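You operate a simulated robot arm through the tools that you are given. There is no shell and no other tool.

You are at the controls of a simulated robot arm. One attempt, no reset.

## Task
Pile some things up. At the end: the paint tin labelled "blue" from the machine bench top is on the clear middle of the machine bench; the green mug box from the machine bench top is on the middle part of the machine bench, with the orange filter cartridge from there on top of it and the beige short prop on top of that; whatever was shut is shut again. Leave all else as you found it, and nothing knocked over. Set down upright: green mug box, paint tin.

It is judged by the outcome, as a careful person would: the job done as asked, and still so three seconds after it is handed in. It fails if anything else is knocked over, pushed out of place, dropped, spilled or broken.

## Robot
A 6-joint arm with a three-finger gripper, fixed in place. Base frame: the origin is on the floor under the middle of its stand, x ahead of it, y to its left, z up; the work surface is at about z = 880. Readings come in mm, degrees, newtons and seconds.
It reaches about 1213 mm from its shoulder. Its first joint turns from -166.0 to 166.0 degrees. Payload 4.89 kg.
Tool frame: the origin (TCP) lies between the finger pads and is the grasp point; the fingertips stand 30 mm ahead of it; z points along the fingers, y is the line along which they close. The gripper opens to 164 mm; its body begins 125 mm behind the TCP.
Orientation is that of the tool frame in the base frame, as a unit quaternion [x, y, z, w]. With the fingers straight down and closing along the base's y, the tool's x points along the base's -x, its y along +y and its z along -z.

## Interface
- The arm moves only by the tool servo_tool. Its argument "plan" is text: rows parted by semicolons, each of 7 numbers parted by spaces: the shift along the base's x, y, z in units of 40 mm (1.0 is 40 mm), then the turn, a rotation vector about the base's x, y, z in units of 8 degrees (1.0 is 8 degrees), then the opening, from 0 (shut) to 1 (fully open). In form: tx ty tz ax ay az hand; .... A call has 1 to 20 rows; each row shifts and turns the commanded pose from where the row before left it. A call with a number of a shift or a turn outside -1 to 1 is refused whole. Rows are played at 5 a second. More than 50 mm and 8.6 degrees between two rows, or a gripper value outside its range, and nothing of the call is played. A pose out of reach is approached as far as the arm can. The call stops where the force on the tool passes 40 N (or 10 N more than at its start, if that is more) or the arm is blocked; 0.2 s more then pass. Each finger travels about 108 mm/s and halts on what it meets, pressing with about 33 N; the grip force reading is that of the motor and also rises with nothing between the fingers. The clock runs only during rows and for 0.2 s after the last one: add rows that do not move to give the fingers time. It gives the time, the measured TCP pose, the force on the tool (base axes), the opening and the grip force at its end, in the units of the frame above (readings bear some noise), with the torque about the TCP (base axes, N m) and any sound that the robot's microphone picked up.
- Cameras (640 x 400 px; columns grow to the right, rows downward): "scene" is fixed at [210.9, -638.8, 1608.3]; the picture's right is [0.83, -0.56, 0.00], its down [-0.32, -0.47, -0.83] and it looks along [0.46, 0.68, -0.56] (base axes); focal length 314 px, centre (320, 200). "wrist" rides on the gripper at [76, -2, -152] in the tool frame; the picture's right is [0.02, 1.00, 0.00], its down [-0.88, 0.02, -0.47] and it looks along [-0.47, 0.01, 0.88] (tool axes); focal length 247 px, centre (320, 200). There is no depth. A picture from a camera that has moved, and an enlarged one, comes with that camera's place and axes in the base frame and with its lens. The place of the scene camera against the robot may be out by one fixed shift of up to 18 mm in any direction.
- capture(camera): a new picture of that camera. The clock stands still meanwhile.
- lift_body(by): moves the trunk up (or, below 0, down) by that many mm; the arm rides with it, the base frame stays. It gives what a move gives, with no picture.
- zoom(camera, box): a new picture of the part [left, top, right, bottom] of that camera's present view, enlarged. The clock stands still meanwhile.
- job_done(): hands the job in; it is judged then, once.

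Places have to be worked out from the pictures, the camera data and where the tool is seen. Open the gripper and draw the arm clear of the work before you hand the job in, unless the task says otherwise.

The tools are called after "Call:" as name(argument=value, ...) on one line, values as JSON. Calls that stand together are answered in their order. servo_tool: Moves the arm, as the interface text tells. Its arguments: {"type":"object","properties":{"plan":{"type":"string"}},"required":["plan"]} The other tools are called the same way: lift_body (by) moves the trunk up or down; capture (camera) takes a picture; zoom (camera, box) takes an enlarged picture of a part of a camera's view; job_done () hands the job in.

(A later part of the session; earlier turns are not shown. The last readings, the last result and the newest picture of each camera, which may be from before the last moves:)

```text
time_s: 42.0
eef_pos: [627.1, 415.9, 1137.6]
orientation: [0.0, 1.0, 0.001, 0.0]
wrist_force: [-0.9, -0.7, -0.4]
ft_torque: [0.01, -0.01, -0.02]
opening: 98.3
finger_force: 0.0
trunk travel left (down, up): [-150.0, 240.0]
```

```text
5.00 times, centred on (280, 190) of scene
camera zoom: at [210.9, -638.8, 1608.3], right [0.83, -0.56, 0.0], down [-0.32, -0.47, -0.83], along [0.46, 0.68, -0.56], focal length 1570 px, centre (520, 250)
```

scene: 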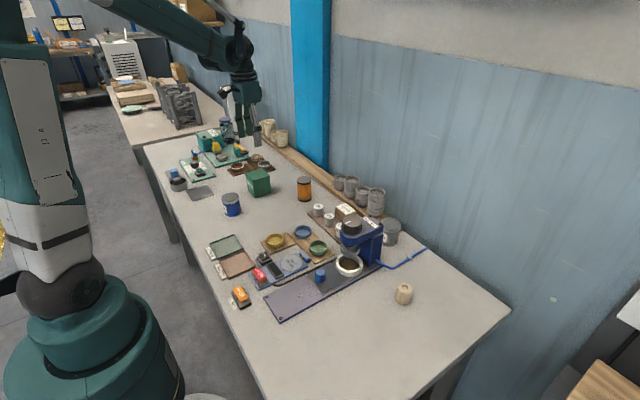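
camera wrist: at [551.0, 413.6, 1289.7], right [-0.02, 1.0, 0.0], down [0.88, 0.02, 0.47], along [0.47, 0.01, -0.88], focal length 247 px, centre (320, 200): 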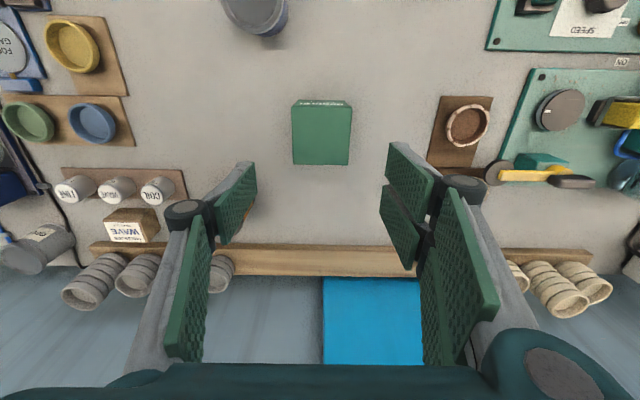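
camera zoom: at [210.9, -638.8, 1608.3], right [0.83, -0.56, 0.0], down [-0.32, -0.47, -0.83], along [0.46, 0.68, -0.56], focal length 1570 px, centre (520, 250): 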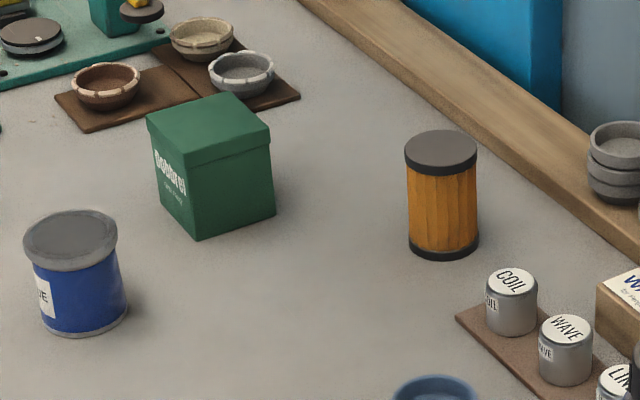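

The box is centred at (630.6, 416.8), square to the bench, with its top at z about 965. The cartridge should be near (760, 274), about 58 mm wide with its top near 974, so I'll move over it and look.

Call:
servo_tool(plan="0.64 -0.71 0 0 0 0 0.6; 0.64 -0.71 0 0 0 0 0.6; 0.64 -0.71 0 0 0 0 0.6; 0.64 -0.71 0 0 0 0 0.6; 0.64 -0.71 0 0 0 0 0.6; 0 0 0 0 0 0 0.6; 0 0 0 0 0 0 0.6")

Call:
capture(camera="wrist")

Call:
zoom(camera="wrist", box=[260, 85, 380, 175])

```text
time_s: 43.6
eef_pos: [755.4, 276.4, 1134.5]
orientation: [0.0, 1.0, 0.0, 0.0]
wrist_force: [0.2, -0.2, 0.7]
ft_torque: [0.06, 0.08, 0.01]
opening: 98.2
finger_force: 0.0
trunk travel left (down, up): [-150.0, 240.0]
```

```text
taken
camera wrist: at [680.1, 273.4, 1288.5], right [-0.02, 1.0, 0.0], down [0.88, 0.02, 0.47], along [0.47, 0.01, -0.88], focal length 247 px, centre (320, 200)
```

wrist: 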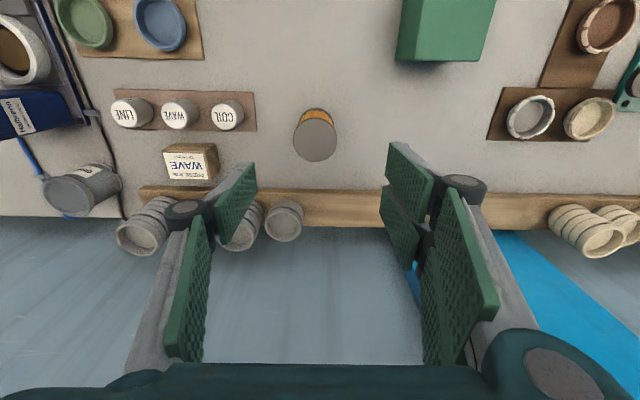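

```text
4.44 times, centred on (320, 130) of wrist
camera zoom: at [680.1, 273.4, 1288.5], right [-0.02, 1.0, 0.0], down [0.88, 0.02, 0.47], along [0.47, 0.01, -0.88], focal length 1098 px, centre (320, 511)
```

zoom: 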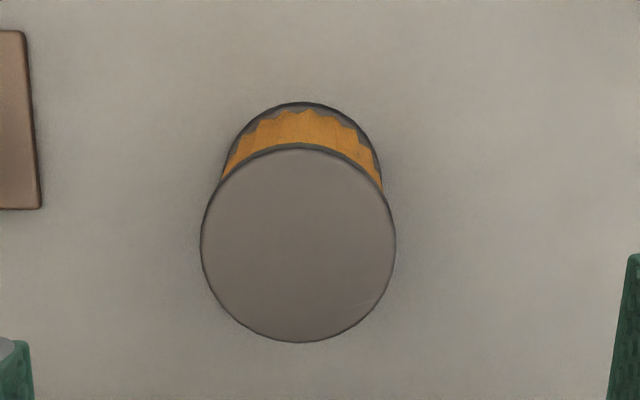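

The cartridge is centred at (761.5, 268.7), about 56 mm wide. I'll align and come down to z about 916 so the pads span both end caps.

Call:
servo_tool(plan="0.15 -0.19 0 0 0 0 0.55; 0 0 -0.8 0 0 0 0.55; 0 0 -0.8 0 0 0 0.55; 0 0 -0.8 0 0 0 0.55; 0 0 -0.8 0 0 0 0.55; 0 0 -0.8 0 0 0 0.55; 0 0 -0.5 0 0 0 0.55; 0 0 0 0 0 0 0.55")

Call:
capture(camera="wrist")

Call:
zoom(camera="scene", box=[240, 130, 360, 230])

```text
time_s: 45.4
eef_pos: [761.1, 270.3, 953.5]
orientation: [0.001, 1.0, 0.0, 0.0]
wrist_force: [0.1, 1.2, -0.7]
ft_torque: [-0.03, 0.03, -0.01]
opening: 90.4
finger_force: 0.1
trunk travel left (down, up): [-150.0, 240.0]
```

```text
taken
camera wrist: at [685.2, 267.2, 1106.5], right [-0.02, 1.0, 0.0], down [0.88, 0.02, 0.47], along [0.47, 0.01, -0.88], focal length 247 px, centre (320, 200)
```

wrist: 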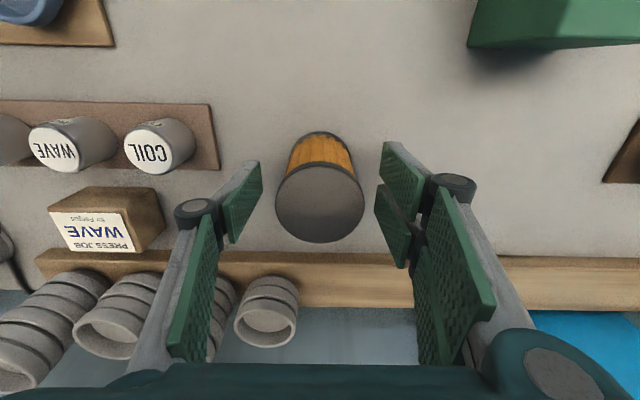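

```text
4.00 times, centred on (300, 180) of scene
camera zoom: at [210.9, -638.8, 1608.3], right [0.83, -0.56, 0.0], down [-0.32, -0.47, -0.83], along [0.46, 0.68, -0.56], focal length 1256 px, centre (400, 280)
```

zoom: 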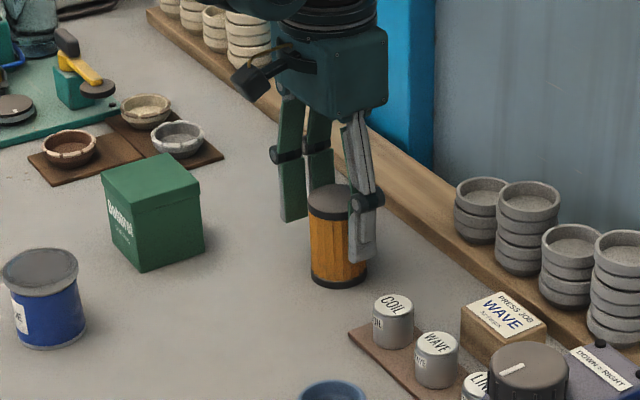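

The cartridge is centred between the fingers with the jars well clear. I'll go down the remaining 37 mm and close.

Call:
servo_tool(plan="0 0 -0.45 0 0 0 0.55; 0 0 -0.3 0 0 0 0.55; 0 0 -0.17 0 0 0 0.55; 0 0 0 0 0 0 0.55; 0 0 0 0 0 0 0.45; 0 0 0 0 0 0 0.35; 0 0 0 0 0 0 0.25; 0 0 0 0 0 0 0.2; 0 0 0 0 0 0 0.2; 0 0 0 0 0 0 0.2")

Call:
capture(camera="wrist")

```text
time_s: 47.6
eef_pos: [762.1, 268.5, 916.5]
orientation: [0.0, 1.0, -0.001, 0.0]
wrist_force: [1.5, 2.0, 9.4]
ft_torque: [-0.24, -0.07, 0.05]
opening: 53.1
finger_force: 32.8
trunk travel left (down, up): [-150.0, 240.0]
```

```text
taken
camera wrist: at [685.9, 266.2, 1069.8], right [-0.02, 1.0, 0.0], down [0.88, 0.02, 0.47], along [0.47, 0.01, -0.88], focal length 247 px, centre (320, 200)
```

wrist: 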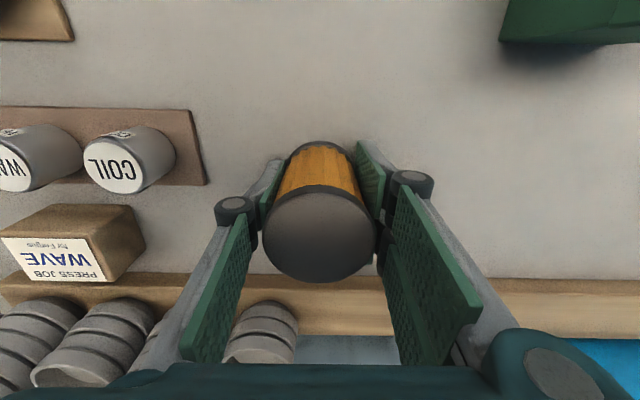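

It's gripped at 53 mm with a small upward reaction. I'll lift gently and check.

Call:
servo_tool(plan="0 0 0.1 0 0 0 0.2; 0 0 0.3 0 0 0 0.2; 0 0 0.5 0 0 0 0.2; 0 0 0.5 0 0 0 0.2; 0 0 0 0 0 0 0.2; 0 0 0 0 0 0 0.2")

Call:
zoom(camera="scene", box=[240, 130, 360, 230])

```text
time_s: 49.0
eef_pos: [761.8, 268.9, 972.8]
orientation: [-0.001, 1.0, 0.0, 0.0]
wrist_force: [-0.1, 0.1, -0.9]
ft_torque: [0.04, -0.01, 0.02]
opening: 53.0
finger_force: 32.9
trunk travel left (down, up): [-150.0, 240.0]
```

```text
4.00 times, centred on (300, 180) of scene
camera zoom: at [210.9, -638.8, 1608.3], right [0.83, -0.56, 0.0], down [-0.32, -0.47, -0.83], along [0.46, 0.68, -0.56], focal length 1256 px, centre (400, 280)
```

zoom: 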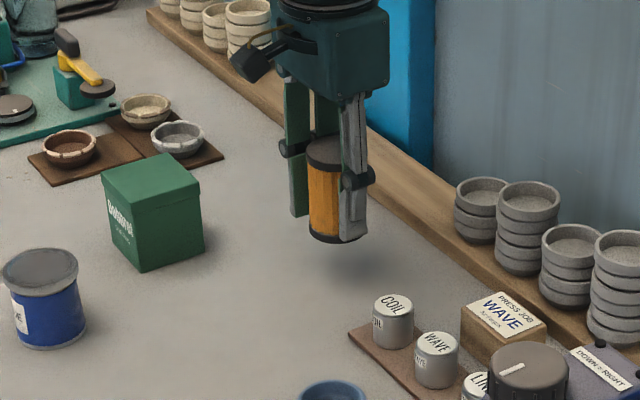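

The cartridge is up, upright and light (about 1 N). I'll raise it to z about 1060 and carry it over the box at (631, 417).

Call:
servo_tool(plan="0 0 0.73 0 0 0 0.2; 0 0 0.73 0 0 0 0.2; 0 0 0.73 0 0 0 0.2; -0.655 0.74 0 0 0 0 0.2; -0.655 0.74 0 0 0 0 0.2; -0.655 0.74 0 0 0 0 0.2; -0.655 0.74 0 0 0 0 0.2; -0.655 0.74 0 0 0 0 0.2; 0 0 0 0 0 0 0.2; 0 0 0 0 0 0 0.2")

Call:
capture(camera="wrist")

Call:
zoom(camera="scene", box=[200, 100, 320, 220])

```text
time_s: 51.2
eef_pos: [629.1, 419.2, 1061.5]
orientation: [0.0, 1.0, 0.0, 0.0]
wrist_force: [0.2, 0.8, -1.0]
ft_torque: [-0.05, -0.04, 0.01]
opening: 53.2
finger_force: 32.6
trunk travel left (down, up): [-150.0, 240.0]
```

```text
taken
camera wrist: at [553.9, 416.1, 1214.0], right [-0.02, 1.0, 0.0], down [0.88, 0.02, 0.47], along [0.47, 0.01, -0.88], focal length 247 px, centre (320, 200)
```

wrist: 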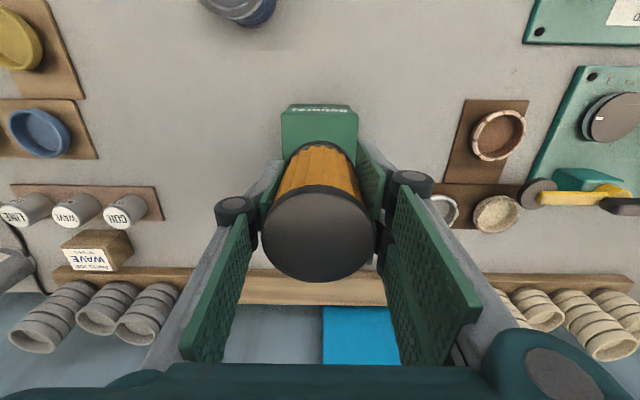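

```text
3.33 times, centred on (260, 160) of scene
camera zoom: at [210.9, -638.8, 1608.3], right [0.83, -0.56, 0.0], down [-0.32, -0.47, -0.83], along [0.46, 0.68, -0.56], focal length 1047 px, centre (520, 333)
```

zoom: 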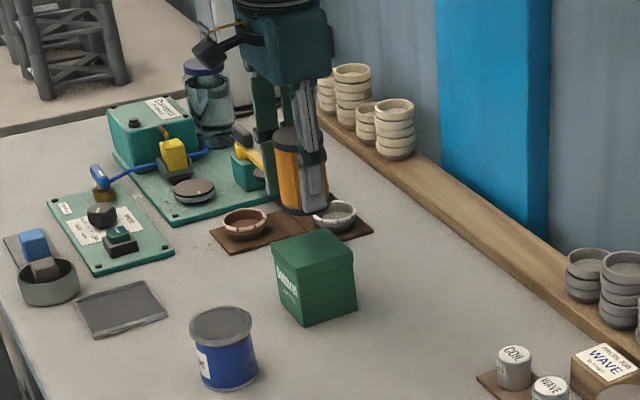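

The cartridge is aligned over the box in y and about 2 mm short in x. I'll correct that and lower to about 8 mm above the expected contact near z 1001.

Call:
servo_tool(plan="0.05 0 -0.4 0 0 0 0.2; 0 0 -0.4 0 0 0 0.2; 0 0 -0.3 0 0 0 0.2; 0 0 -0.15 0 0 0 0.2; 0 0 0 0 0 0 0.2; 0 0 0 0 0 0 0.2")

Call:
zoom(camera="scene", box=[220, 130, 300, 210])

Call:
capture(camera="wrist")

```text
time_s: 52.6
eef_pos: [633.8, 417.4, 1012.1]
orientation: [0.0, 1.0, 0.0, -0.001]
wrist_force: [-0.1, 0.7, -0.7]
ft_torque: [0.01, 0.03, 0.0]
opening: 53.0
finger_force: 32.6
trunk travel left (down, up): [-150.0, 240.0]
```

```text
5.00 times, centred on (260, 170) of scene
camera zoom: at [210.9, -638.8, 1608.3], right [0.83, -0.56, 0.0], down [-0.32, -0.47, -0.83], along [0.46, 0.68, -0.56], focal length 1570 px, centre (620, 350)
```

zoom: 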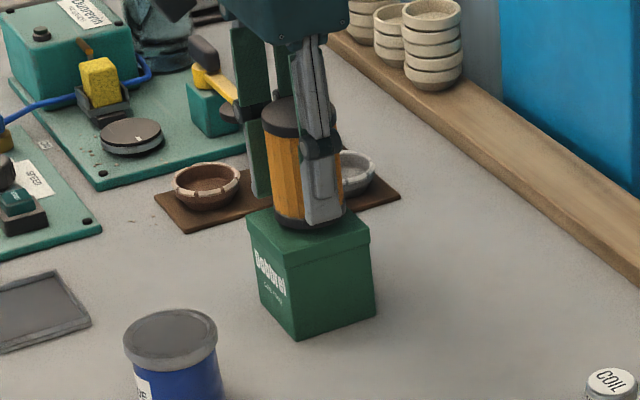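

```text
taken
camera wrist: at [557.0, 414.2, 1164.5], right [-0.02, 1.0, 0.0], down [0.88, 0.02, 0.47], along [0.47, 0.01, -0.88], focal length 247 px, centre (320, 200)
```

wrist: 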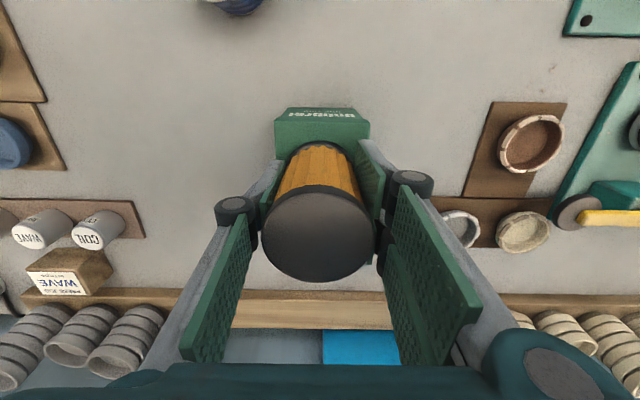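

The alignment looks within 2 mm. I'll lower in 2 mm steps and watch the force.

Call:
servo_tool(plan="0 0.03 -0.05 0 0 0 0.2; 0 0 -0.05 0 0 0 0.2; 0 0 -0.05 0 0 0 0.2; 0 0 0 0 0 0 0.2")

```text
time_s: 53.6
eef_pos: [632.5, 417.6, 1006.6]
orientation: [0.0, 1.0, 0.0, -0.001]
wrist_force: [0.9, 0.0, -1.4]
ft_torque: [0.0, -0.02, -0.02]
opening: 53.1
finger_force: 33.2
trunk travel left (down, up): [-150.0, 240.0]
```

There's no contact yet, so I'll take smaller steps.

Call:
servo_tool(plan="0 0 -0.03 0 0 0 0.2; 0 0 -0.03 0 0 0 0.2; 0 0 -0.03 0 0 0 0.2; 0 0 0 0 0 0 0.2")

Call:
zoom(camera="scene", box=[235, 150, 295, 210])

```text
time_s: 54.6
eef_pos: [633.9, 418.3, 1003.0]
orientation: [0.0, 1.0, 0.0, 0.0]
wrist_force: [1.6, -0.9, 4.6]
ft_torque: [-0.19, -0.12, 0.04]
opening: 53.5
finger_force: 33.5
trunk travel left (down, up): [-150.0, 240.0]
```

```text
6.67 times, centred on (265, 180) of scene
camera zoom: at [210.9, -638.8, 1608.3], right [0.83, -0.56, 0.0], down [-0.32, -0.47, -0.83], along [0.46, 0.68, -0.56], focal length 2094 px, centre (687, 333)
```

zoom: 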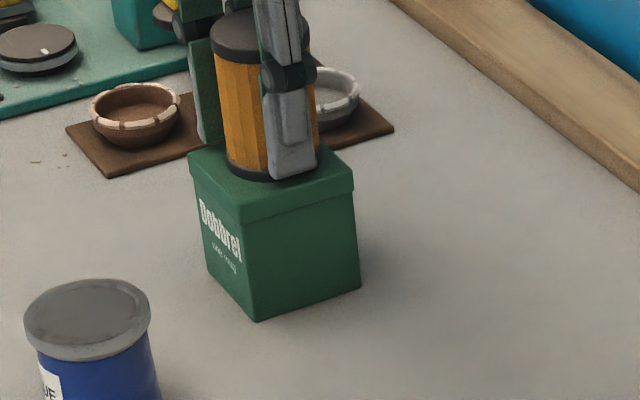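

There's about 5 N of contact, so the cartridge is seated on the box lid. I'll open slowly and check before rising.

Call:
servo_tool(plan="0 0 0.01 0 0 0 0.33; 0 0 0 0 0 0 0.36; 0 0 0 0 0 0 0.42; 0 0 0 0 0 0 0.5; 0 0 0 0 0 0 0.52; 0 0 0 0 0 0 0.52")

Call:
capture(camera="wrist")

Call:
zoom(camera="scene", box=[225, 130, 305, 210])

```text
time_s: 56.0
eef_pos: [634.6, 418.0, 1002.9]
orientation: [0.0, 1.0, 0.0, 0.0]
wrist_force: [0.7, 0.3, 0.1]
ft_torque: [-0.02, -0.04, -0.01]
opening: 85.2
finger_force: 0.1
trunk travel left (down, up): [-150.0, 240.0]
```

```text
taken
camera wrist: at [557.4, 414.9, 1155.6], right [-0.02, 1.0, 0.0], down [0.88, 0.02, 0.47], along [0.47, 0.01, -0.88], focal length 247 px, centre (320, 200)
```

wrist: 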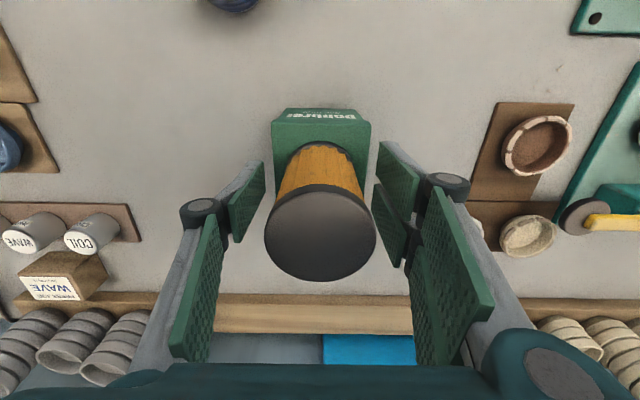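

```text
5.00 times, centred on (265, 170) of scene
camera zoom: at [210.9, -638.8, 1608.3], right [0.83, -0.56, 0.0], down [-0.32, -0.47, -0.83], along [0.46, 0.68, -0.56], focal length 1570 px, centre (595, 350)
```

zoom: 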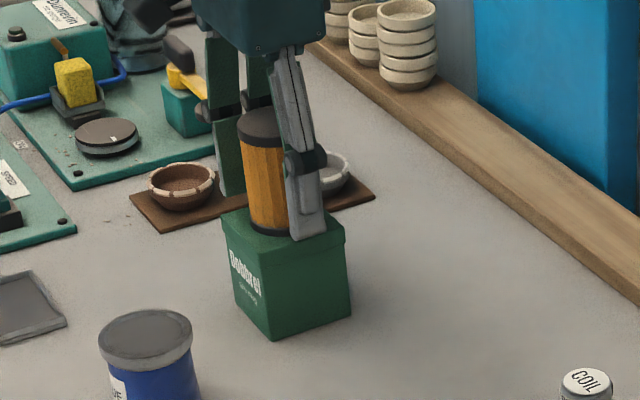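

The cartridge stands free on the box with the fingers clear. I'll rise straight up.

Call:
servo_tool(plan="0 0 0.3 0 0 0 0.52; 0 0 0.6 0 0 0 0.52; 0 0 0.8 0 0 0 0.52; 0 0 0.8 0 0 0 0.52; 0 0 0.8 0 0 0 0.52; 0 0 0.8 0 0 0 0.52; 0 0 0.8 0 0 0 0.52; 0 0 0.6 0 0 0 0.52; 0 0 0 0 0 0 0.52; 0 0 0 0 0 0 0.52")

Call:
capture(camera="wrist")

Call:
zoom(camera="wrist", box=[260, 85, 380, 175])

Call:
zoom(camera="scene", box=[225, 130, 305, 210])

```text
time_s: 58.2
eef_pos: [633.6, 418.9, 1222.1]
orientation: [0.0, 1.0, 0.0, 0.0]
wrist_force: [-0.4, 0.0, -1.1]
ft_torque: [0.01, 0.01, 0.02]
opening: 85.4
finger_force: 0.1
trunk travel left (down, up): [-150.0, 240.0]
```

```text
taken
camera wrist: at [557.6, 415.2, 1375.7], right [-0.02, 1.0, 0.0], down [0.88, 0.02, 0.47], along [0.47, 0.01, -0.88], focal length 247 px, centre (320, 200)
```

wrist: 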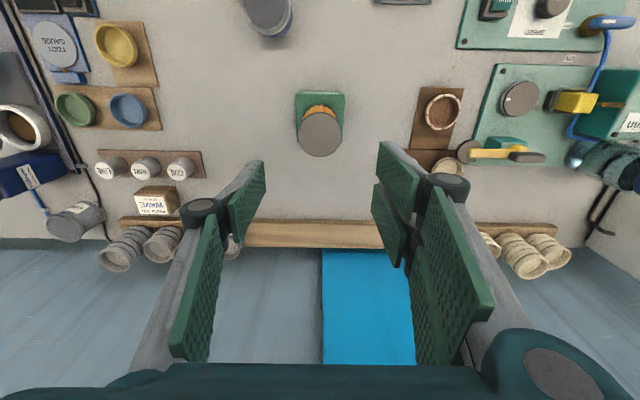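

```text
4.44 times, centred on (320, 130) of wrist
camera zoom: at [557.6, 415.2, 1375.7], right [-0.02, 1.0, 0.0], down [0.88, 0.02, 0.47], along [0.47, 0.01, -0.88], focal length 1098 px, centre (320, 511)
```

zoom: 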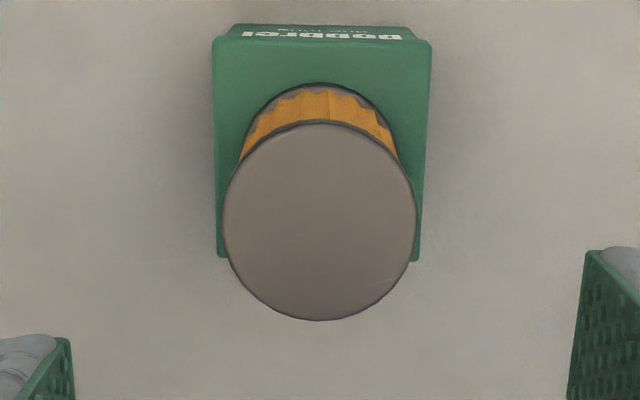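

```text
5.00 times, centred on (265, 170) of scene
camera zoom: at [210.9, -638.8, 1608.3], right [0.83, -0.56, 0.0], down [-0.32, -0.47, -0.83], along [0.46, 0.68, -0.56], focal length 1570 px, centre (595, 350)
```

zoom: 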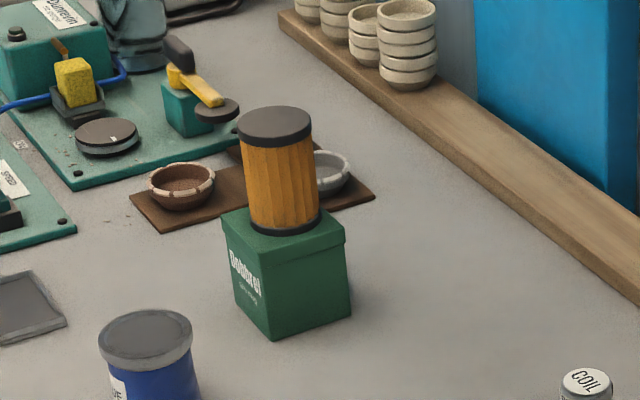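

The cartridge is well centred on the box at about (633, 416.5), top z about 1060. Next I'll travel at z about 1220 to above the prop, near (719, -311).

Call:
servo_tool(plan="0.1 -0.96 0 0 0 0 0.52; 0.1 -0.96 0 0 0 0 0.52; 0.1 -0.96 0 0 0 0 0.52; 0.1 -0.96 0 0 0 0 0.52; 0.1 -0.96 0 0 0 0 0.52; 0.1 -0.96 0 0 0 0 0.52; 0.1 -0.96 0 0 0 0 0.52; 0.1 -0.96 0 0 0 0 0.52; 0.1 -0.96 0 0 0 0 0.52; 0.1 -0.96 0 0 0 0 0.52; 0.1 -0.96 0 0 0 0 0.52; 0.1 -0.96 0 0 0 0 0.52; 0.1 -0.96 0 0 0 0 0.52; 0.1 -0.96 0 0 0 0 0.52; 0.1 -0.96 0 0 0 0 0.52; 0.1 -0.96 0 0 0 0 0.52; 0.1 -0.96 0 0 0 0 0.52; 0.1 -0.96 0 0 0 0 0.52; 0.1 -0.96 0 0 0 0 0.52; 0 0 0 0 0 0 0.52")

Call:
servo_tool(plan="0 0 -0.8 0 0 0 0.52; 0 0 -0.8 0 0 0 0.52; 0 0 -0.8 0 0 0 0.52; 0 0 0 0 0 0 0.52; 0 0 0 0 0 0 0.52")

Call:
capture(camera="wrist")

Call:
zoom(camera="wrist", box=[260, 85, 380, 175])

```text
time_s: 62.4
eef_pos: [710.7, -312.5, 1223.1]
orientation: [-0.001, 1.0, 0.0, 0.0]
wrist_force: [-0.1, -1.0, 0.2]
ft_torque: [0.05, 0.02, 0.0]
opening: 85.3
finger_force: 0.0
trunk travel left (down, up): [-150.0, 240.0]
```

```text
time_s: 63.6
eef_pos: [710.3, -311.8, 1125.6]
orientation: [0.0, 1.0, 0.001, 0.0]
wrist_force: [-0.5, -0.1, 0.3]
ft_torque: [0.05, 0.03, 0.0]
opening: 85.3
finger_force: 0.0
trunk travel left (down, up): [-150.0, 240.0]
```

```text
taken
camera wrist: at [633.7, -314.8, 1278.2], right [-0.02, 1.0, 0.0], down [0.88, 0.02, 0.47], along [0.47, 0.01, -0.88], focal length 247 px, centre (320, 200)
```

wrist: 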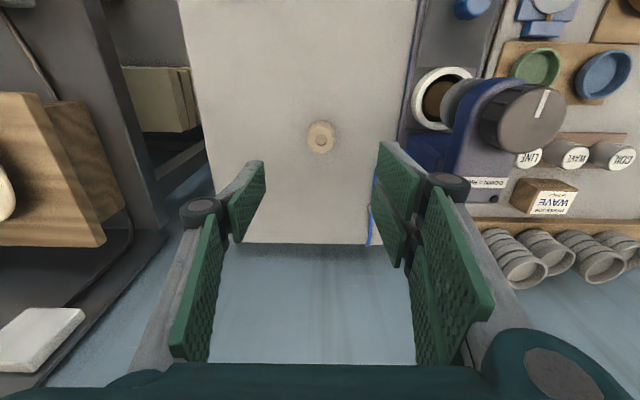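

```text
4.44 times, centred on (320, 130) of wrist
camera zoom: at [633.7, -314.8, 1278.2], right [-0.02, 1.0, 0.0], down [0.88, 0.02, 0.47], along [0.47, 0.01, -0.88], focal length 1098 px, centre (320, 511)
```

zoom: 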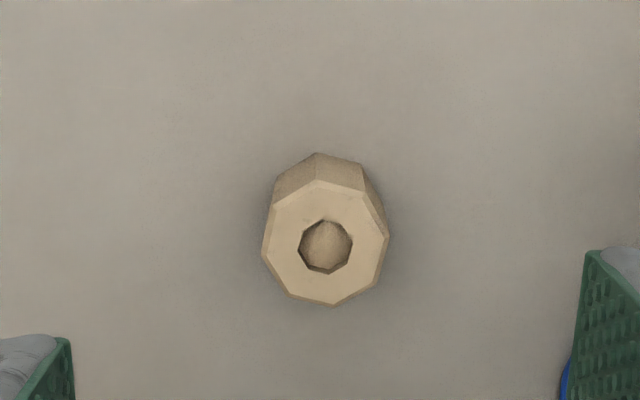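

The prop is an octagon about 40 mm across, centred near (723.5, -311), top z about 928. Its flats point about 15° off the closing axis, so I'll turn the tool by -15°, shift over it and descend part of the way.

Call:
servo_tool(plan="0.17 0.01 0 0 0 -0.95 0.5; 0.16 0 0 0 0 -0.95 0.46; 0 0 -0.75 0 0 0 0.46; 0 0 -0.75 0 0 0 0.46; 0 0 -0.75 0 0 0 0.46; 0 0 -0.75 0 0 0 0.46; 0 0 0 0 0 0 0.46; 0 0 0 0 0 0 0.46")

Call:
capture(camera="wrist")

Call:
zoom(camera="wrist", box=[260, 115, 380, 205])

```text
time_s: 65.4
eef_pos: [725.4, -309.5, 1006.6]
orientation: [0.132, 0.991, 0.0, 0.0]
wrist_force: [0.0, 0.4, -0.4]
ft_torque: [0.03, 0.05, -0.01]
opening: 75.2
finger_force: 0.0
trunk travel left (down, up): [-150.0, 240.0]
```

```text
taken
camera wrist: at [650.6, -293.8, 1158.8], right [0.24, 0.97, 0.0], down [0.86, -0.21, 0.47], along [0.46, -0.11, -0.88], focal length 247 px, centre (320, 200)
```

wrist: 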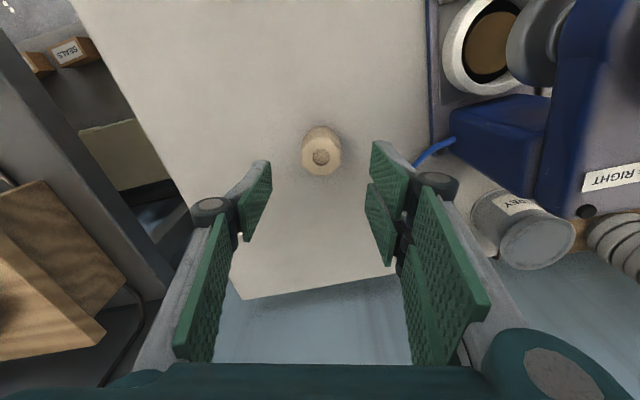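

```text
4.44 times, centred on (320, 160) of wrist
camera zoom: at [650.6, -293.8, 1158.8], right [0.24, 0.97, 0.0], down [0.86, -0.21, 0.47], along [0.46, -0.11, -0.88], focal length 1098 px, centre (320, 378)
```

zoom: 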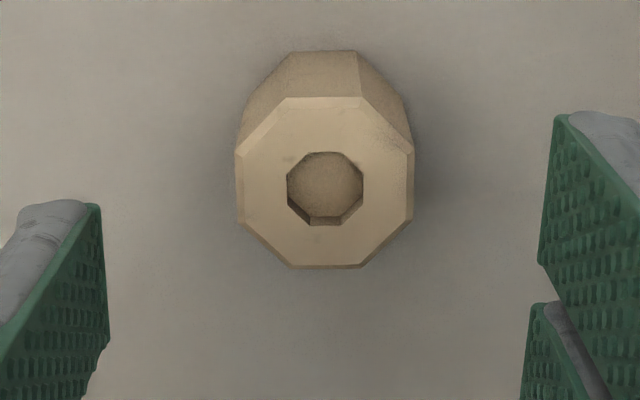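

The octagon's flats are now squarely facing the pads and it's centred within 1–2 mm. I'll descend to z about 922 and close.

Call:
servo_tool(plan="-0.04 0.02 -0.6 0 0 0 0.46; 0 0 -0.6 0 0 0 0.46; 0 0 -0.5 0 0 0 0.46; 0 0 -0.3 0 0 0 0.46; 0 0 -0.1 0 0 0 0.46; 0 0 0 0 0 0 0.46; 0 0 0 0 0 0 0.46")

Call:
capture(camera="wrist")

Call:
zoom(camera="scene", box=[350, 220, 460, 330])

```text
time_s: 67.0
eef_pos: [722.6, -309.8, 923.6]
orientation: [0.132, 0.991, 0.0, 0.0]
wrist_force: [0.2, -0.2, -0.2]
ft_torque: [0.01, 0.02, 0.02]
opening: 75.5
finger_force: 0.0
trunk travel left (down, up): [-150.0, 240.0]
```

```text
taken
camera wrist: at [647.6, -293.3, 1075.6], right [0.24, 0.97, 0.0], down [0.86, -0.21, 0.47], along [0.46, -0.11, -0.88], focal length 247 px, centre (320, 200)
```

wrist: 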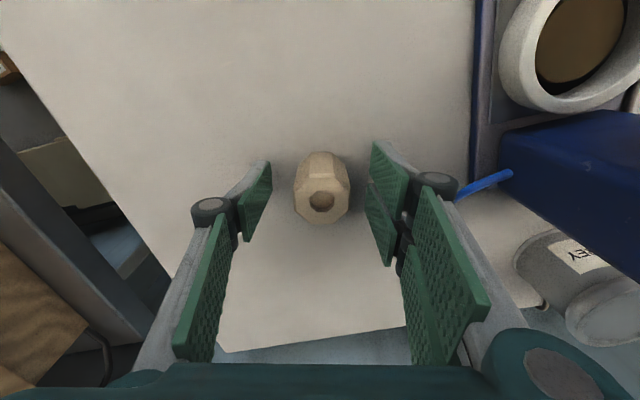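

```text
3.64 times, centred on (405, 275) of scene
camera zoom: at [210.9, -638.8, 1608.3], right [0.83, -0.56, 0.0], down [-0.32, -0.47, -0.83], along [0.46, 0.68, -0.56], focal length 1142 px, centre (11, -73)
```

zoom: 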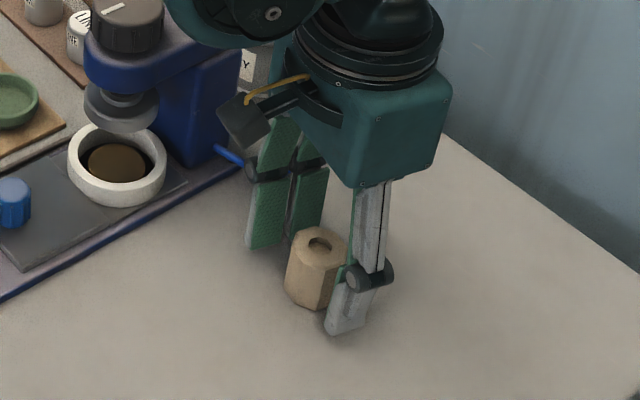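

The prop sits between the pads, so I'll close on it.

Call:
servo_tool(plan="0 0 0 0 0 0 0.36; 0 0 0 0 0 0 0.28; 0 0 0 0 0 0 0.2; 0 0 0 0 0 0 0.12; 0 0 0 0 0 0 0.1; 0 0 0 0 0 0 0.1")

Call:
capture(camera="wrist")

```text
time_s: 68.4
eef_pos: [722.4, -310.0, 923.0]
orientation: [0.132, 0.991, 0.0, 0.0]
wrist_force: [0.0, -0.1, 0.5]
ft_torque: [-0.02, -0.01, -0.02]
opening: 38.2
finger_force: 32.9
trunk travel left (down, up): [-150.0, 240.0]
```

```text
taken
camera wrist: at [647.6, -293.3, 1075.6], right [0.24, 0.97, 0.0], down [0.86, -0.21, 0.47], along [0.46, -0.11, -0.88], focal length 247 px, centre (320, 200)
```

wrist: 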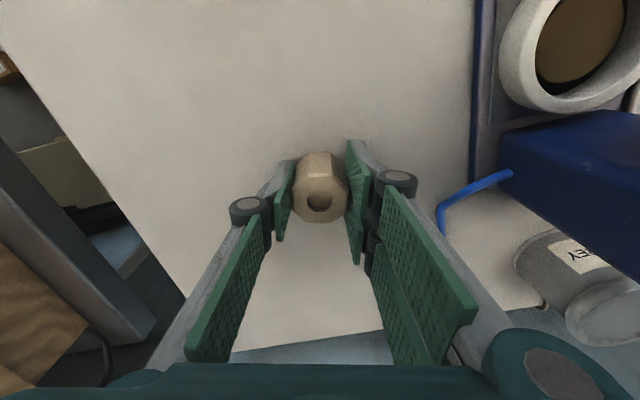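

It's gripped at 38.2 mm. I'll lift slowly at first, then up to about z 1220.

Call:
servo_tool(plan="0 0 0.15 0 0 0 0.1; 0 0 0.35 0 0 0 0.1; 0 0 0.6 0 0 0 0.1; 0 0 0.9 0 0 0 0.1; 0 0 0.9 0 0 0 0.1; 0 0 0.9 0 0 0 0.1; 0 0 0.9 0 0 0 0.1; 0 0 0.9 0 0 0 0.1; 0 0 0.9 0 0 0 0.1; 0 0 0.9 0 0 0 0.1; 0 0 0 0 0 0 0.1; 0 0 0 0 0 0 0.1")

Call:
capture(camera="wrist")

Call:
zoom(camera="wrist", box=[260, 130, 380, 250])

```text
time_s: 71.0
eef_pos: [722.6, -310.5, 1218.0]
orientation: [0.132, 0.991, 0.0, 0.0]
wrist_force: [-0.5, -0.2, -0.2]
ft_torque: [-0.03, -0.03, 0.0]
opening: 38.1
finger_force: 33.3
trunk travel left (down, up): [-150.0, 240.0]
```

```text
taken
camera wrist: at [648.3, -293.7, 1371.1], right [0.24, 0.97, 0.0], down [0.85, -0.21, 0.47], along [0.46, -0.11, -0.88], focal length 247 px, centre (320, 200)
```

wrist: 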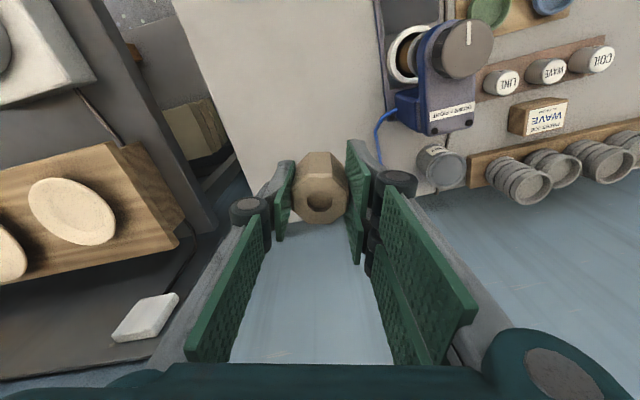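

```text
3.33 times, centred on (320, 190) of wrist
camera zoom: at [648.3, -293.7, 1371.1], right [0.24, 0.97, 0.0], down [0.85, -0.21, 0.47], along [0.46, -0.11, -0.88], focal length 823 px, centre (320, 233)
```

zoom: 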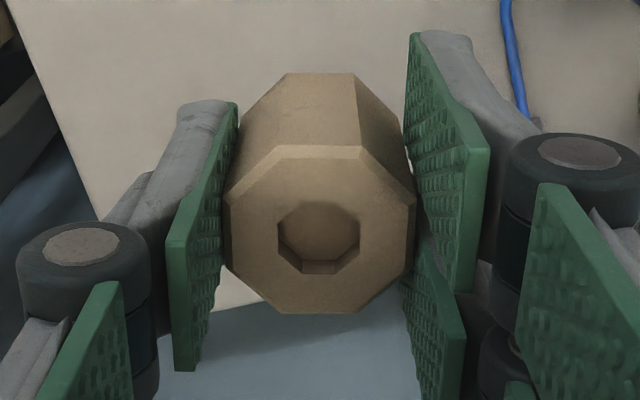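

The prop is held squarely and centred at the TCP. I'll carry it back over the stack at the same height, undoing the 15° turn on the way.

Call:
servo_tool(plan="-0.1158 0.9575 0 0 0 0.1 0.1; -0.1158 0.9575 0 0 0 0.1 0.1; -0.1158 0.9575 0 0 0 0.1 0.1; -0.1158 0.9575 0 0 0 0.1 0.1; -0.1158 0.9575 0 0 0 0.1 0.1; -0.1158 0.9575 0 0 0 0.1 0.1; -0.1158 0.9575 0 0 0 0.1 0.1; -0.1158 0.9575 0 0 0 0.1 0.1; -0.1158 0.9575 0 0 0 0.1 0.1; -0.1158 0.9575 0 0 0 0.1 0.1; -0.1158 0.9575 0 0 0 0.1 0.1; -0.1158 0.9575 0 0 0 0.1 0.1; -0.1158 0.9575 0 0 0 0.1 0.1; -0.1158 0.9575 0 0 0 0.1 0.1; -0.1158 0.9575 0 0 0 0.1 0.1; -0.1158 0.9575 0 0 0 0.1 0.1; -0.1158 0.9575 0 0 0 0.1 0.1; -0.1158 0.9575 0 0 0 0.1 0.1; -0.1158 0.9575 0 0 0 0.1 0.1; 0 0 0 0 0 0 0.1")

Call:
capture(camera="wrist")

Call:
capture(camera="scene")

```text
time_s: 75.2
eef_pos: [634.2, 418.5, 1218.7]
orientation: [0.0, 1.0, 0.0, 0.0]
wrist_force: [1.2, 0.5, -0.4]
ft_torque: [-0.09, 0.07, 0.0]
opening: 37.9
finger_force: 32.7
trunk travel left (down, up): [-150.0, 240.0]
```

```text
taken
camera wrist: at [559.2, 414.6, 1370.6], right [-0.02, 1.0, 0.0], down [0.88, 0.02, 0.47], along [0.47, 0.01, -0.88], focal length 247 px, centre (320, 200)
```

wrist: 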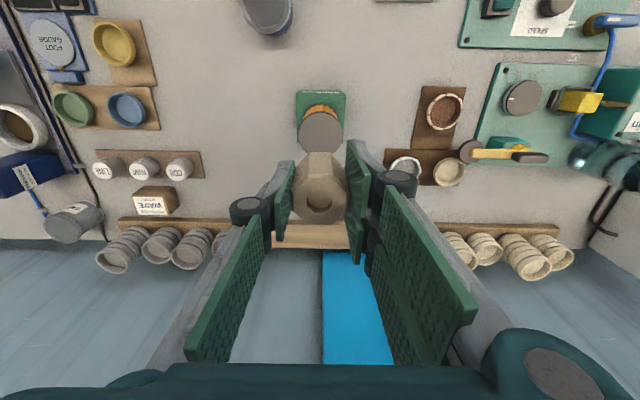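

```text
taken
```

scene: 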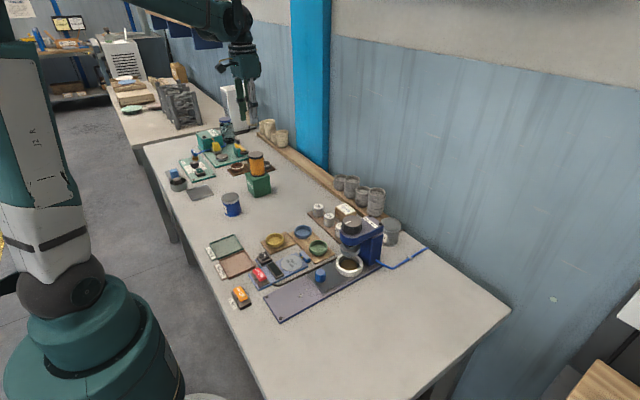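

The prop is over the stack. I'll lower partway to z about 1135 and check the alignment from both cameras.

Call:
servo_tool(plan="0 0 -0.6 0 0 0 0.1; 0 0 -0.6 0 0 0 0.1; 0 0 -0.5 0 0 0 0.1; 0 0 -0.35 0 0 0 0.1; 0 0 0 0 0 0 0.1; 0 0 0 0 0 0 0.1")

Call:
zoom(camera="wrist", box=[250, 90, 390, 230])

Call:
zoom(camera="scene", box=[215, 100, 305, 210])

```text
time_s: 76.6
eef_pos: [635.1, 416.8, 1136.6]
orientation: [0.0, 1.0, 0.0, 0.0]
wrist_force: [0.1, -0.4, -1.6]
ft_torque: [-0.03, 0.02, -0.03]
opening: 37.9
finger_force: 33.4
trunk travel left (down, up): [-150.0, 240.0]
```

```text
2.86 times, centred on (320, 160) of wrist
camera zoom: at [558.6, 412.9, 1288.7], right [-0.02, 1.0, 0.0], down [0.88, 0.02, 0.47], along [0.47, 0.01, -0.88], focal length 706 px, centre (320, 314)
```

zoom: 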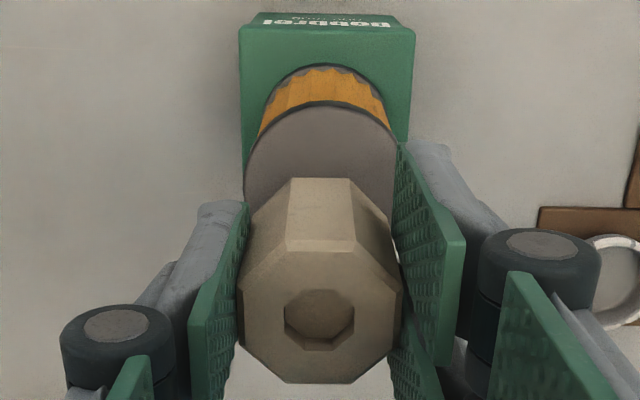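

```text
3.64 times, centred on (260, 155) of scene
camera zoom: at [210.9, -638.8, 1608.3], right [0.83, -0.56, 0.0], down [-0.32, -0.47, -0.83], along [0.46, 0.68, -0.56], focal length 1142 px, centre (538, 364)
```

zoom: 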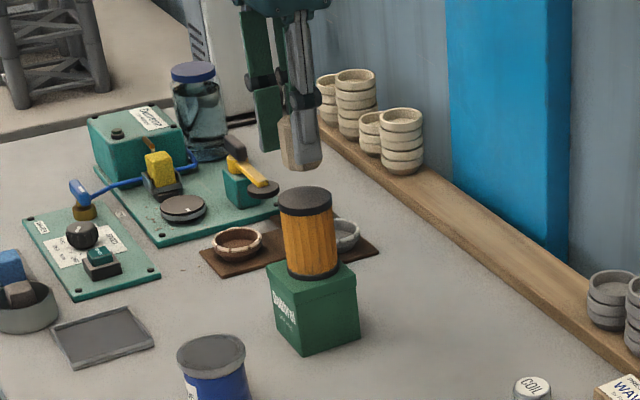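

The prop is centred in y and I estimate it 2–3 mm forward of the cartridge centre in x. I'll shift -2 mm and lower towards contact, expected near TCP z 1103.

Call:
servo_tool(plan="-0.05 0 -0.2 0 0 0 0.1; 0 0 -0.2 0 0 0 0.1; 0 0 -0.1 0 0 0 0.1; 0 0 0 0 0 0 0.1; 0 0 0 0 0 0 0.1")

Call:
zoom(camera="scene", box=[230, 110, 290, 180])

```text
time_s: 77.8
eef_pos: [633.0, 416.7, 1116.5]
orientation: [0.0, 1.0, 0.001, -0.001]
wrist_force: [0.9, 0.5, -0.9]
ft_torque: [0.02, 0.05, 0.02]
opening: 38.3
finger_force: 32.9
trunk travel left (down, up): [-150.0, 240.0]
```

```text
5.71 times, centred on (260, 145) of scene
camera zoom: at [210.9, -638.8, 1608.3], right [0.83, -0.56, 0.0], down [-0.32, -0.47, -0.83], along [0.46, 0.68, -0.56], focal length 1795 px, centre (663, 514)
```

zoom: 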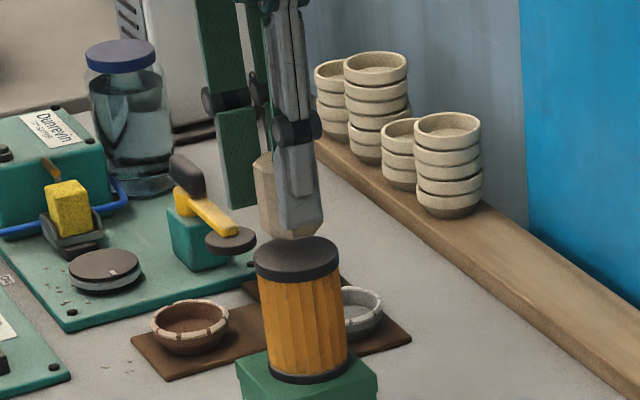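

I'm about 13 mm above contact. I'll look closer to double-check how the prop lines up over the cap.

Call:
zoom(camera="scene", box=[242, 130, 278, 166])

Call:
zoom(camera="wrist", box=[250, 90, 390, 230])

```text
11.11 times, centred on (260, 148) of scene
camera zoom: at [210.9, -638.8, 1608.3], right [0.83, -0.56, 0.0], down [-0.32, -0.47, -0.83], along [0.46, 0.68, -0.56], focal length 3490 px, centre (987, 778)
```

zoom: 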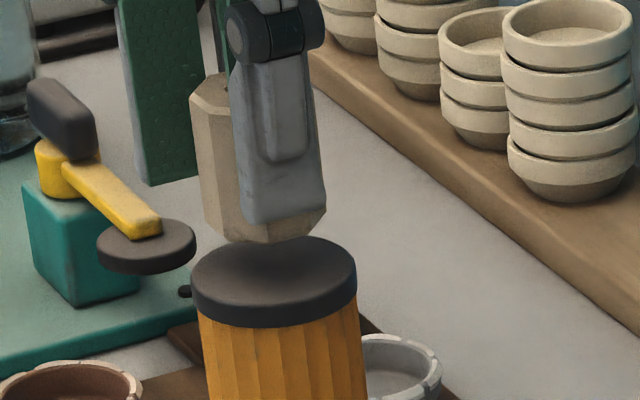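

```text
2.86 times, centred on (320, 160) of wrist
camera zoom: at [556.0, 413.8, 1269.2], right [-0.02, 1.0, 0.0], down [0.88, 0.02, 0.47], along [0.47, 0.01, -0.88], focal length 706 px, centre (320, 314)
```

zoom: 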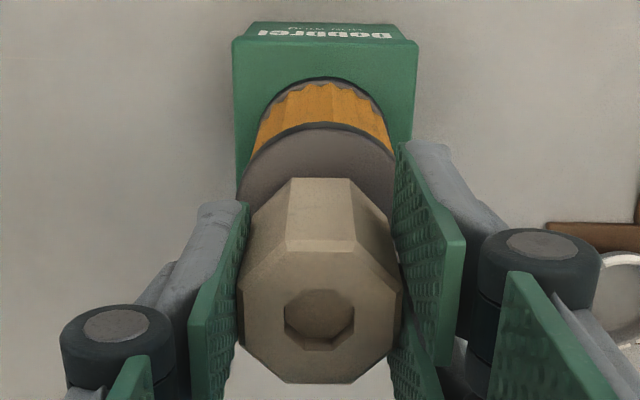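

Both views agree on the alignment within a couple of mm. I'll lower in small steps, feeling for contact.

Call:
servo_tool(plan="0 0 -0.06 0 0 0 0.1; 0 0 -0.06 0 0 0 0.1; 0 0 -0.06 0 0 0 0.1; 0 0 -0.04 0 0 0 0.1; 0 0 0 0 0 0 0.1")

Call:
zoom(camera="scene", box=[242, 130, 278, 166])

```text
time_s: 79.0
eef_pos: [632.2, 417.0, 1107.9]
orientation: [0.0, 1.0, 0.0, 0.0]
wrist_force: [-0.2, 0.6, -0.5]
ft_torque: [-0.02, -0.02, -0.02]
opening: 38.3
finger_force: 32.7
trunk travel left (down, up): [-150.0, 240.0]
```

```text
11.11 times, centred on (260, 148) of scene
camera zoom: at [210.9, -638.8, 1608.3], right [0.83, -0.56, 0.0], down [-0.32, -0.47, -0.83], along [0.46, 0.68, -0.56], focal length 3490 px, centre (987, 778)
```

zoom: 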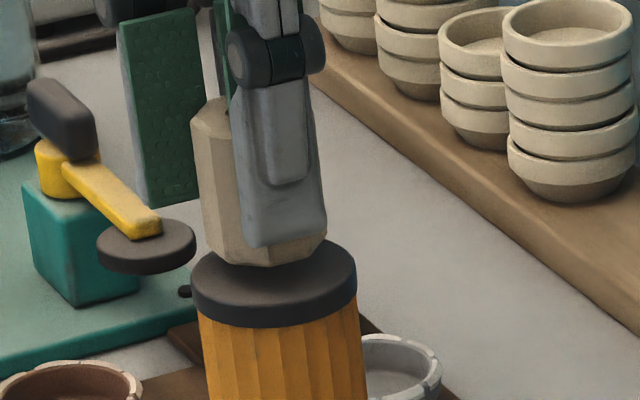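

There's no contact yet, and the view suggests another 6–12 mm. I'll keep going in small steps.

Call:
servo_tool(plan="0 0 -0.05 0 0 0 0.1; 0 0 -0.04 0 0 0 0.1; 0 0 -0.04 0 0 0 0.1; 0 0 0 0 0 0 0.1")

```text
time_s: 80.0
eef_pos: [631.9, 417.4, 1102.1]
orientation: [0.0, 1.0, 0.0, 0.001]
wrist_force: [0.2, -0.4, -1.0]
ft_torque: [0.02, -0.01, 0.0]
opening: 38.1
finger_force: 33.5
trunk travel left (down, up): [-150.0, 240.0]
```

Still no contact, so I'll continue in 1 mm steps.

Call:
servo_tool(plan="0 0 -0.03 0 0 0 0.1; 0 0 -0.03 0 0 0 0.1; 0 0 0 0 0 0 0.1")

Call:
zoom(camera="scene", box=[242, 130, 278, 166])

```text
time_s: 80.8
eef_pos: [633.6, 416.7, 1100.3]
orientation: [0.0, 1.0, 0.0, 0.0]
wrist_force: [-0.5, -0.2, -1.1]
ft_torque: [0.03, 0.02, 0.03]
opening: 38.6
finger_force: 33.2
trunk travel left (down, up): [-150.0, 240.0]
```

```text
11.11 times, centred on (260, 148) of scene
camera zoom: at [210.9, -638.8, 1608.3], right [0.83, -0.56, 0.0], down [-0.32, -0.47, -0.83], along [0.46, 0.68, -0.56], focal length 3490 px, centre (987, 778)
```

zoom: 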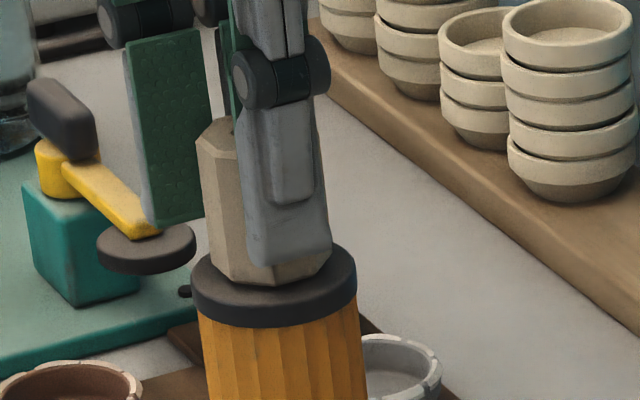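

About 3–4 mm remains by eye, so I'll continue in tiny steps.

Call:
servo_tool(plan="0 0 -0.03 0 0 0 0.1; 0 0 -0.02 0 0 0 0.1; 0 0 0 0 0 0 0.1")

```text
time_s: 81.6
eef_pos: [632.4, 416.4, 1098.7]
orientation: [0.001, 1.0, 0.0, -0.001]
wrist_force: [1.0, 1.7, 14.3]
ft_torque: [0.08, -0.11, 0.02]
opening: 37.9
finger_force: 32.4
trunk travel left (down, up): [-150.0, 240.0]
```

That's contact, at about 14 N. I'll ease up slightly to relieve it and check.

Call:
servo_tool(plan="0 0 0.012 0 0 0 0.1; 0 0 0 0 0 0 0.1")

Call:
zoom(camera="scene", box=[225, 125, 295, 205])

Call:
zoom(camera="wrist", box=[250, 90, 390, 230])

```text
time_s: 82.2
eef_pos: [633.5, 418.2, 1098.8]
orientation: [0.0, 1.0, 0.0, 0.0]
wrist_force: [-0.8, 1.7, 4.5]
ft_torque: [0.07, -0.01, 0.04]
opening: 38.1
finger_force: 32.7
trunk travel left (down, up): [-150.0, 240.0]
```

```text
5.00 times, centred on (260, 165) of scene
camera zoom: at [210.9, -638.8, 1608.3], right [0.83, -0.56, 0.0], down [-0.32, -0.47, -0.83], along [0.46, 0.68, -0.56], focal length 1570 px, centre (620, 375)
```

zoom: 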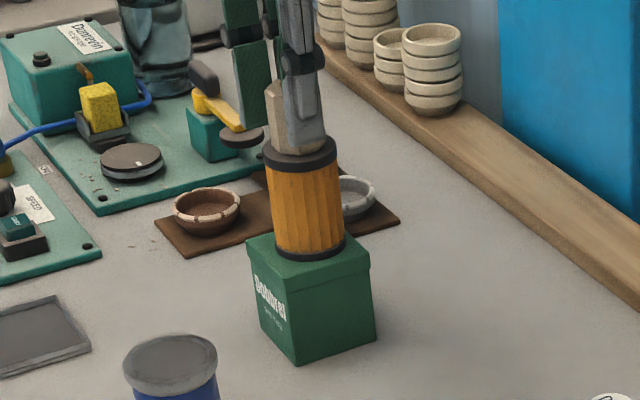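

```text
2.86 times, centred on (320, 160) of wrist
camera zoom: at [556.1, 413.4, 1251.5], right [-0.02, 1.0, 0.0], down [0.88, 0.02, 0.47], along [0.47, 0.01, -0.88], focal length 706 px, centre (320, 314)
```

zoom: 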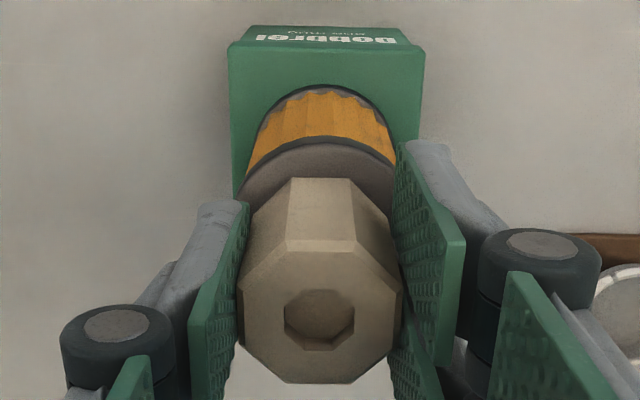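

The prop is seated with a light load, so I'll open the fingers slowly.

Call:
servo_tool(plan="0 0 0 0 0 0 0.22; 0 0 0 0 0 0 0.24; 0 0 0 0 0 0 0.26; 0 0 0 0 0 0 0.3; 0 0 0 0 0 0 0.36; 0 0 0 0 0 0 0.44; 0 0 0 0 0 0 0.46; 0 0 0 0 0 0 0.46")

Call:
zoom(camera="scene", box=[225, 125, 295, 205])

Call:
zoom(camera="wrist", box=[250, 90, 390, 230])

```text
time_s: 84.0
eef_pos: [632.6, 416.9, 1098.3]
orientation: [0.0, 1.0, 0.0, 0.0]
wrist_force: [-0.2, 0.5, 0.1]
ft_torque: [0.01, 0.05, -0.02]
opening: 75.2
finger_force: 0.1
trunk travel left (down, up): [-150.0, 240.0]
```

```text
5.00 times, centred on (260, 165) of scene
camera zoom: at [210.9, -638.8, 1608.3], right [0.83, -0.56, 0.0], down [-0.32, -0.47, -0.83], along [0.46, 0.68, -0.56], focal length 1570 px, centre (620, 375)
```

zoom: 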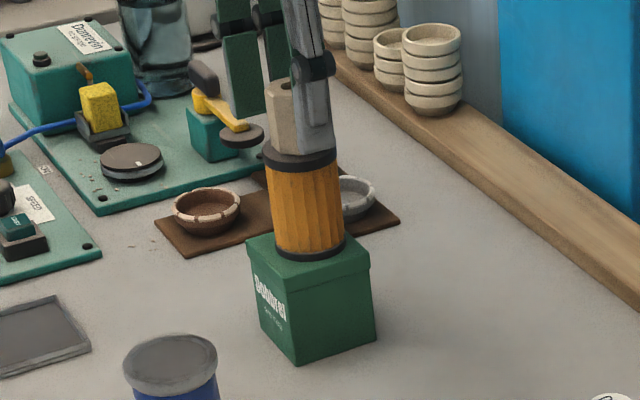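

```text
2.86 times, centred on (320, 160) of wrist
camera zoom: at [556.3, 413.5, 1251.6], right [-0.02, 1.0, 0.0], down [0.88, 0.02, 0.47], along [0.47, 0.01, -0.88], focal length 706 px, centre (320, 314)
```

zoom: 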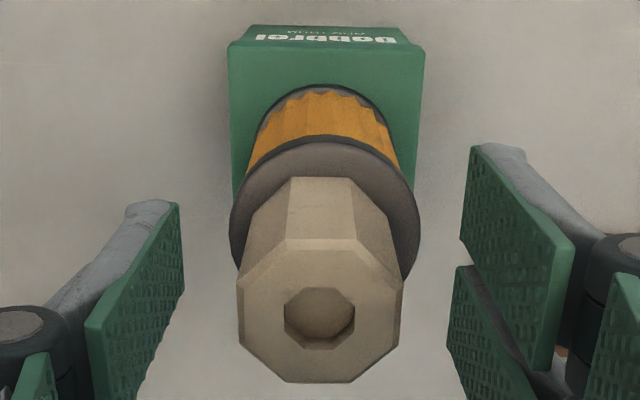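

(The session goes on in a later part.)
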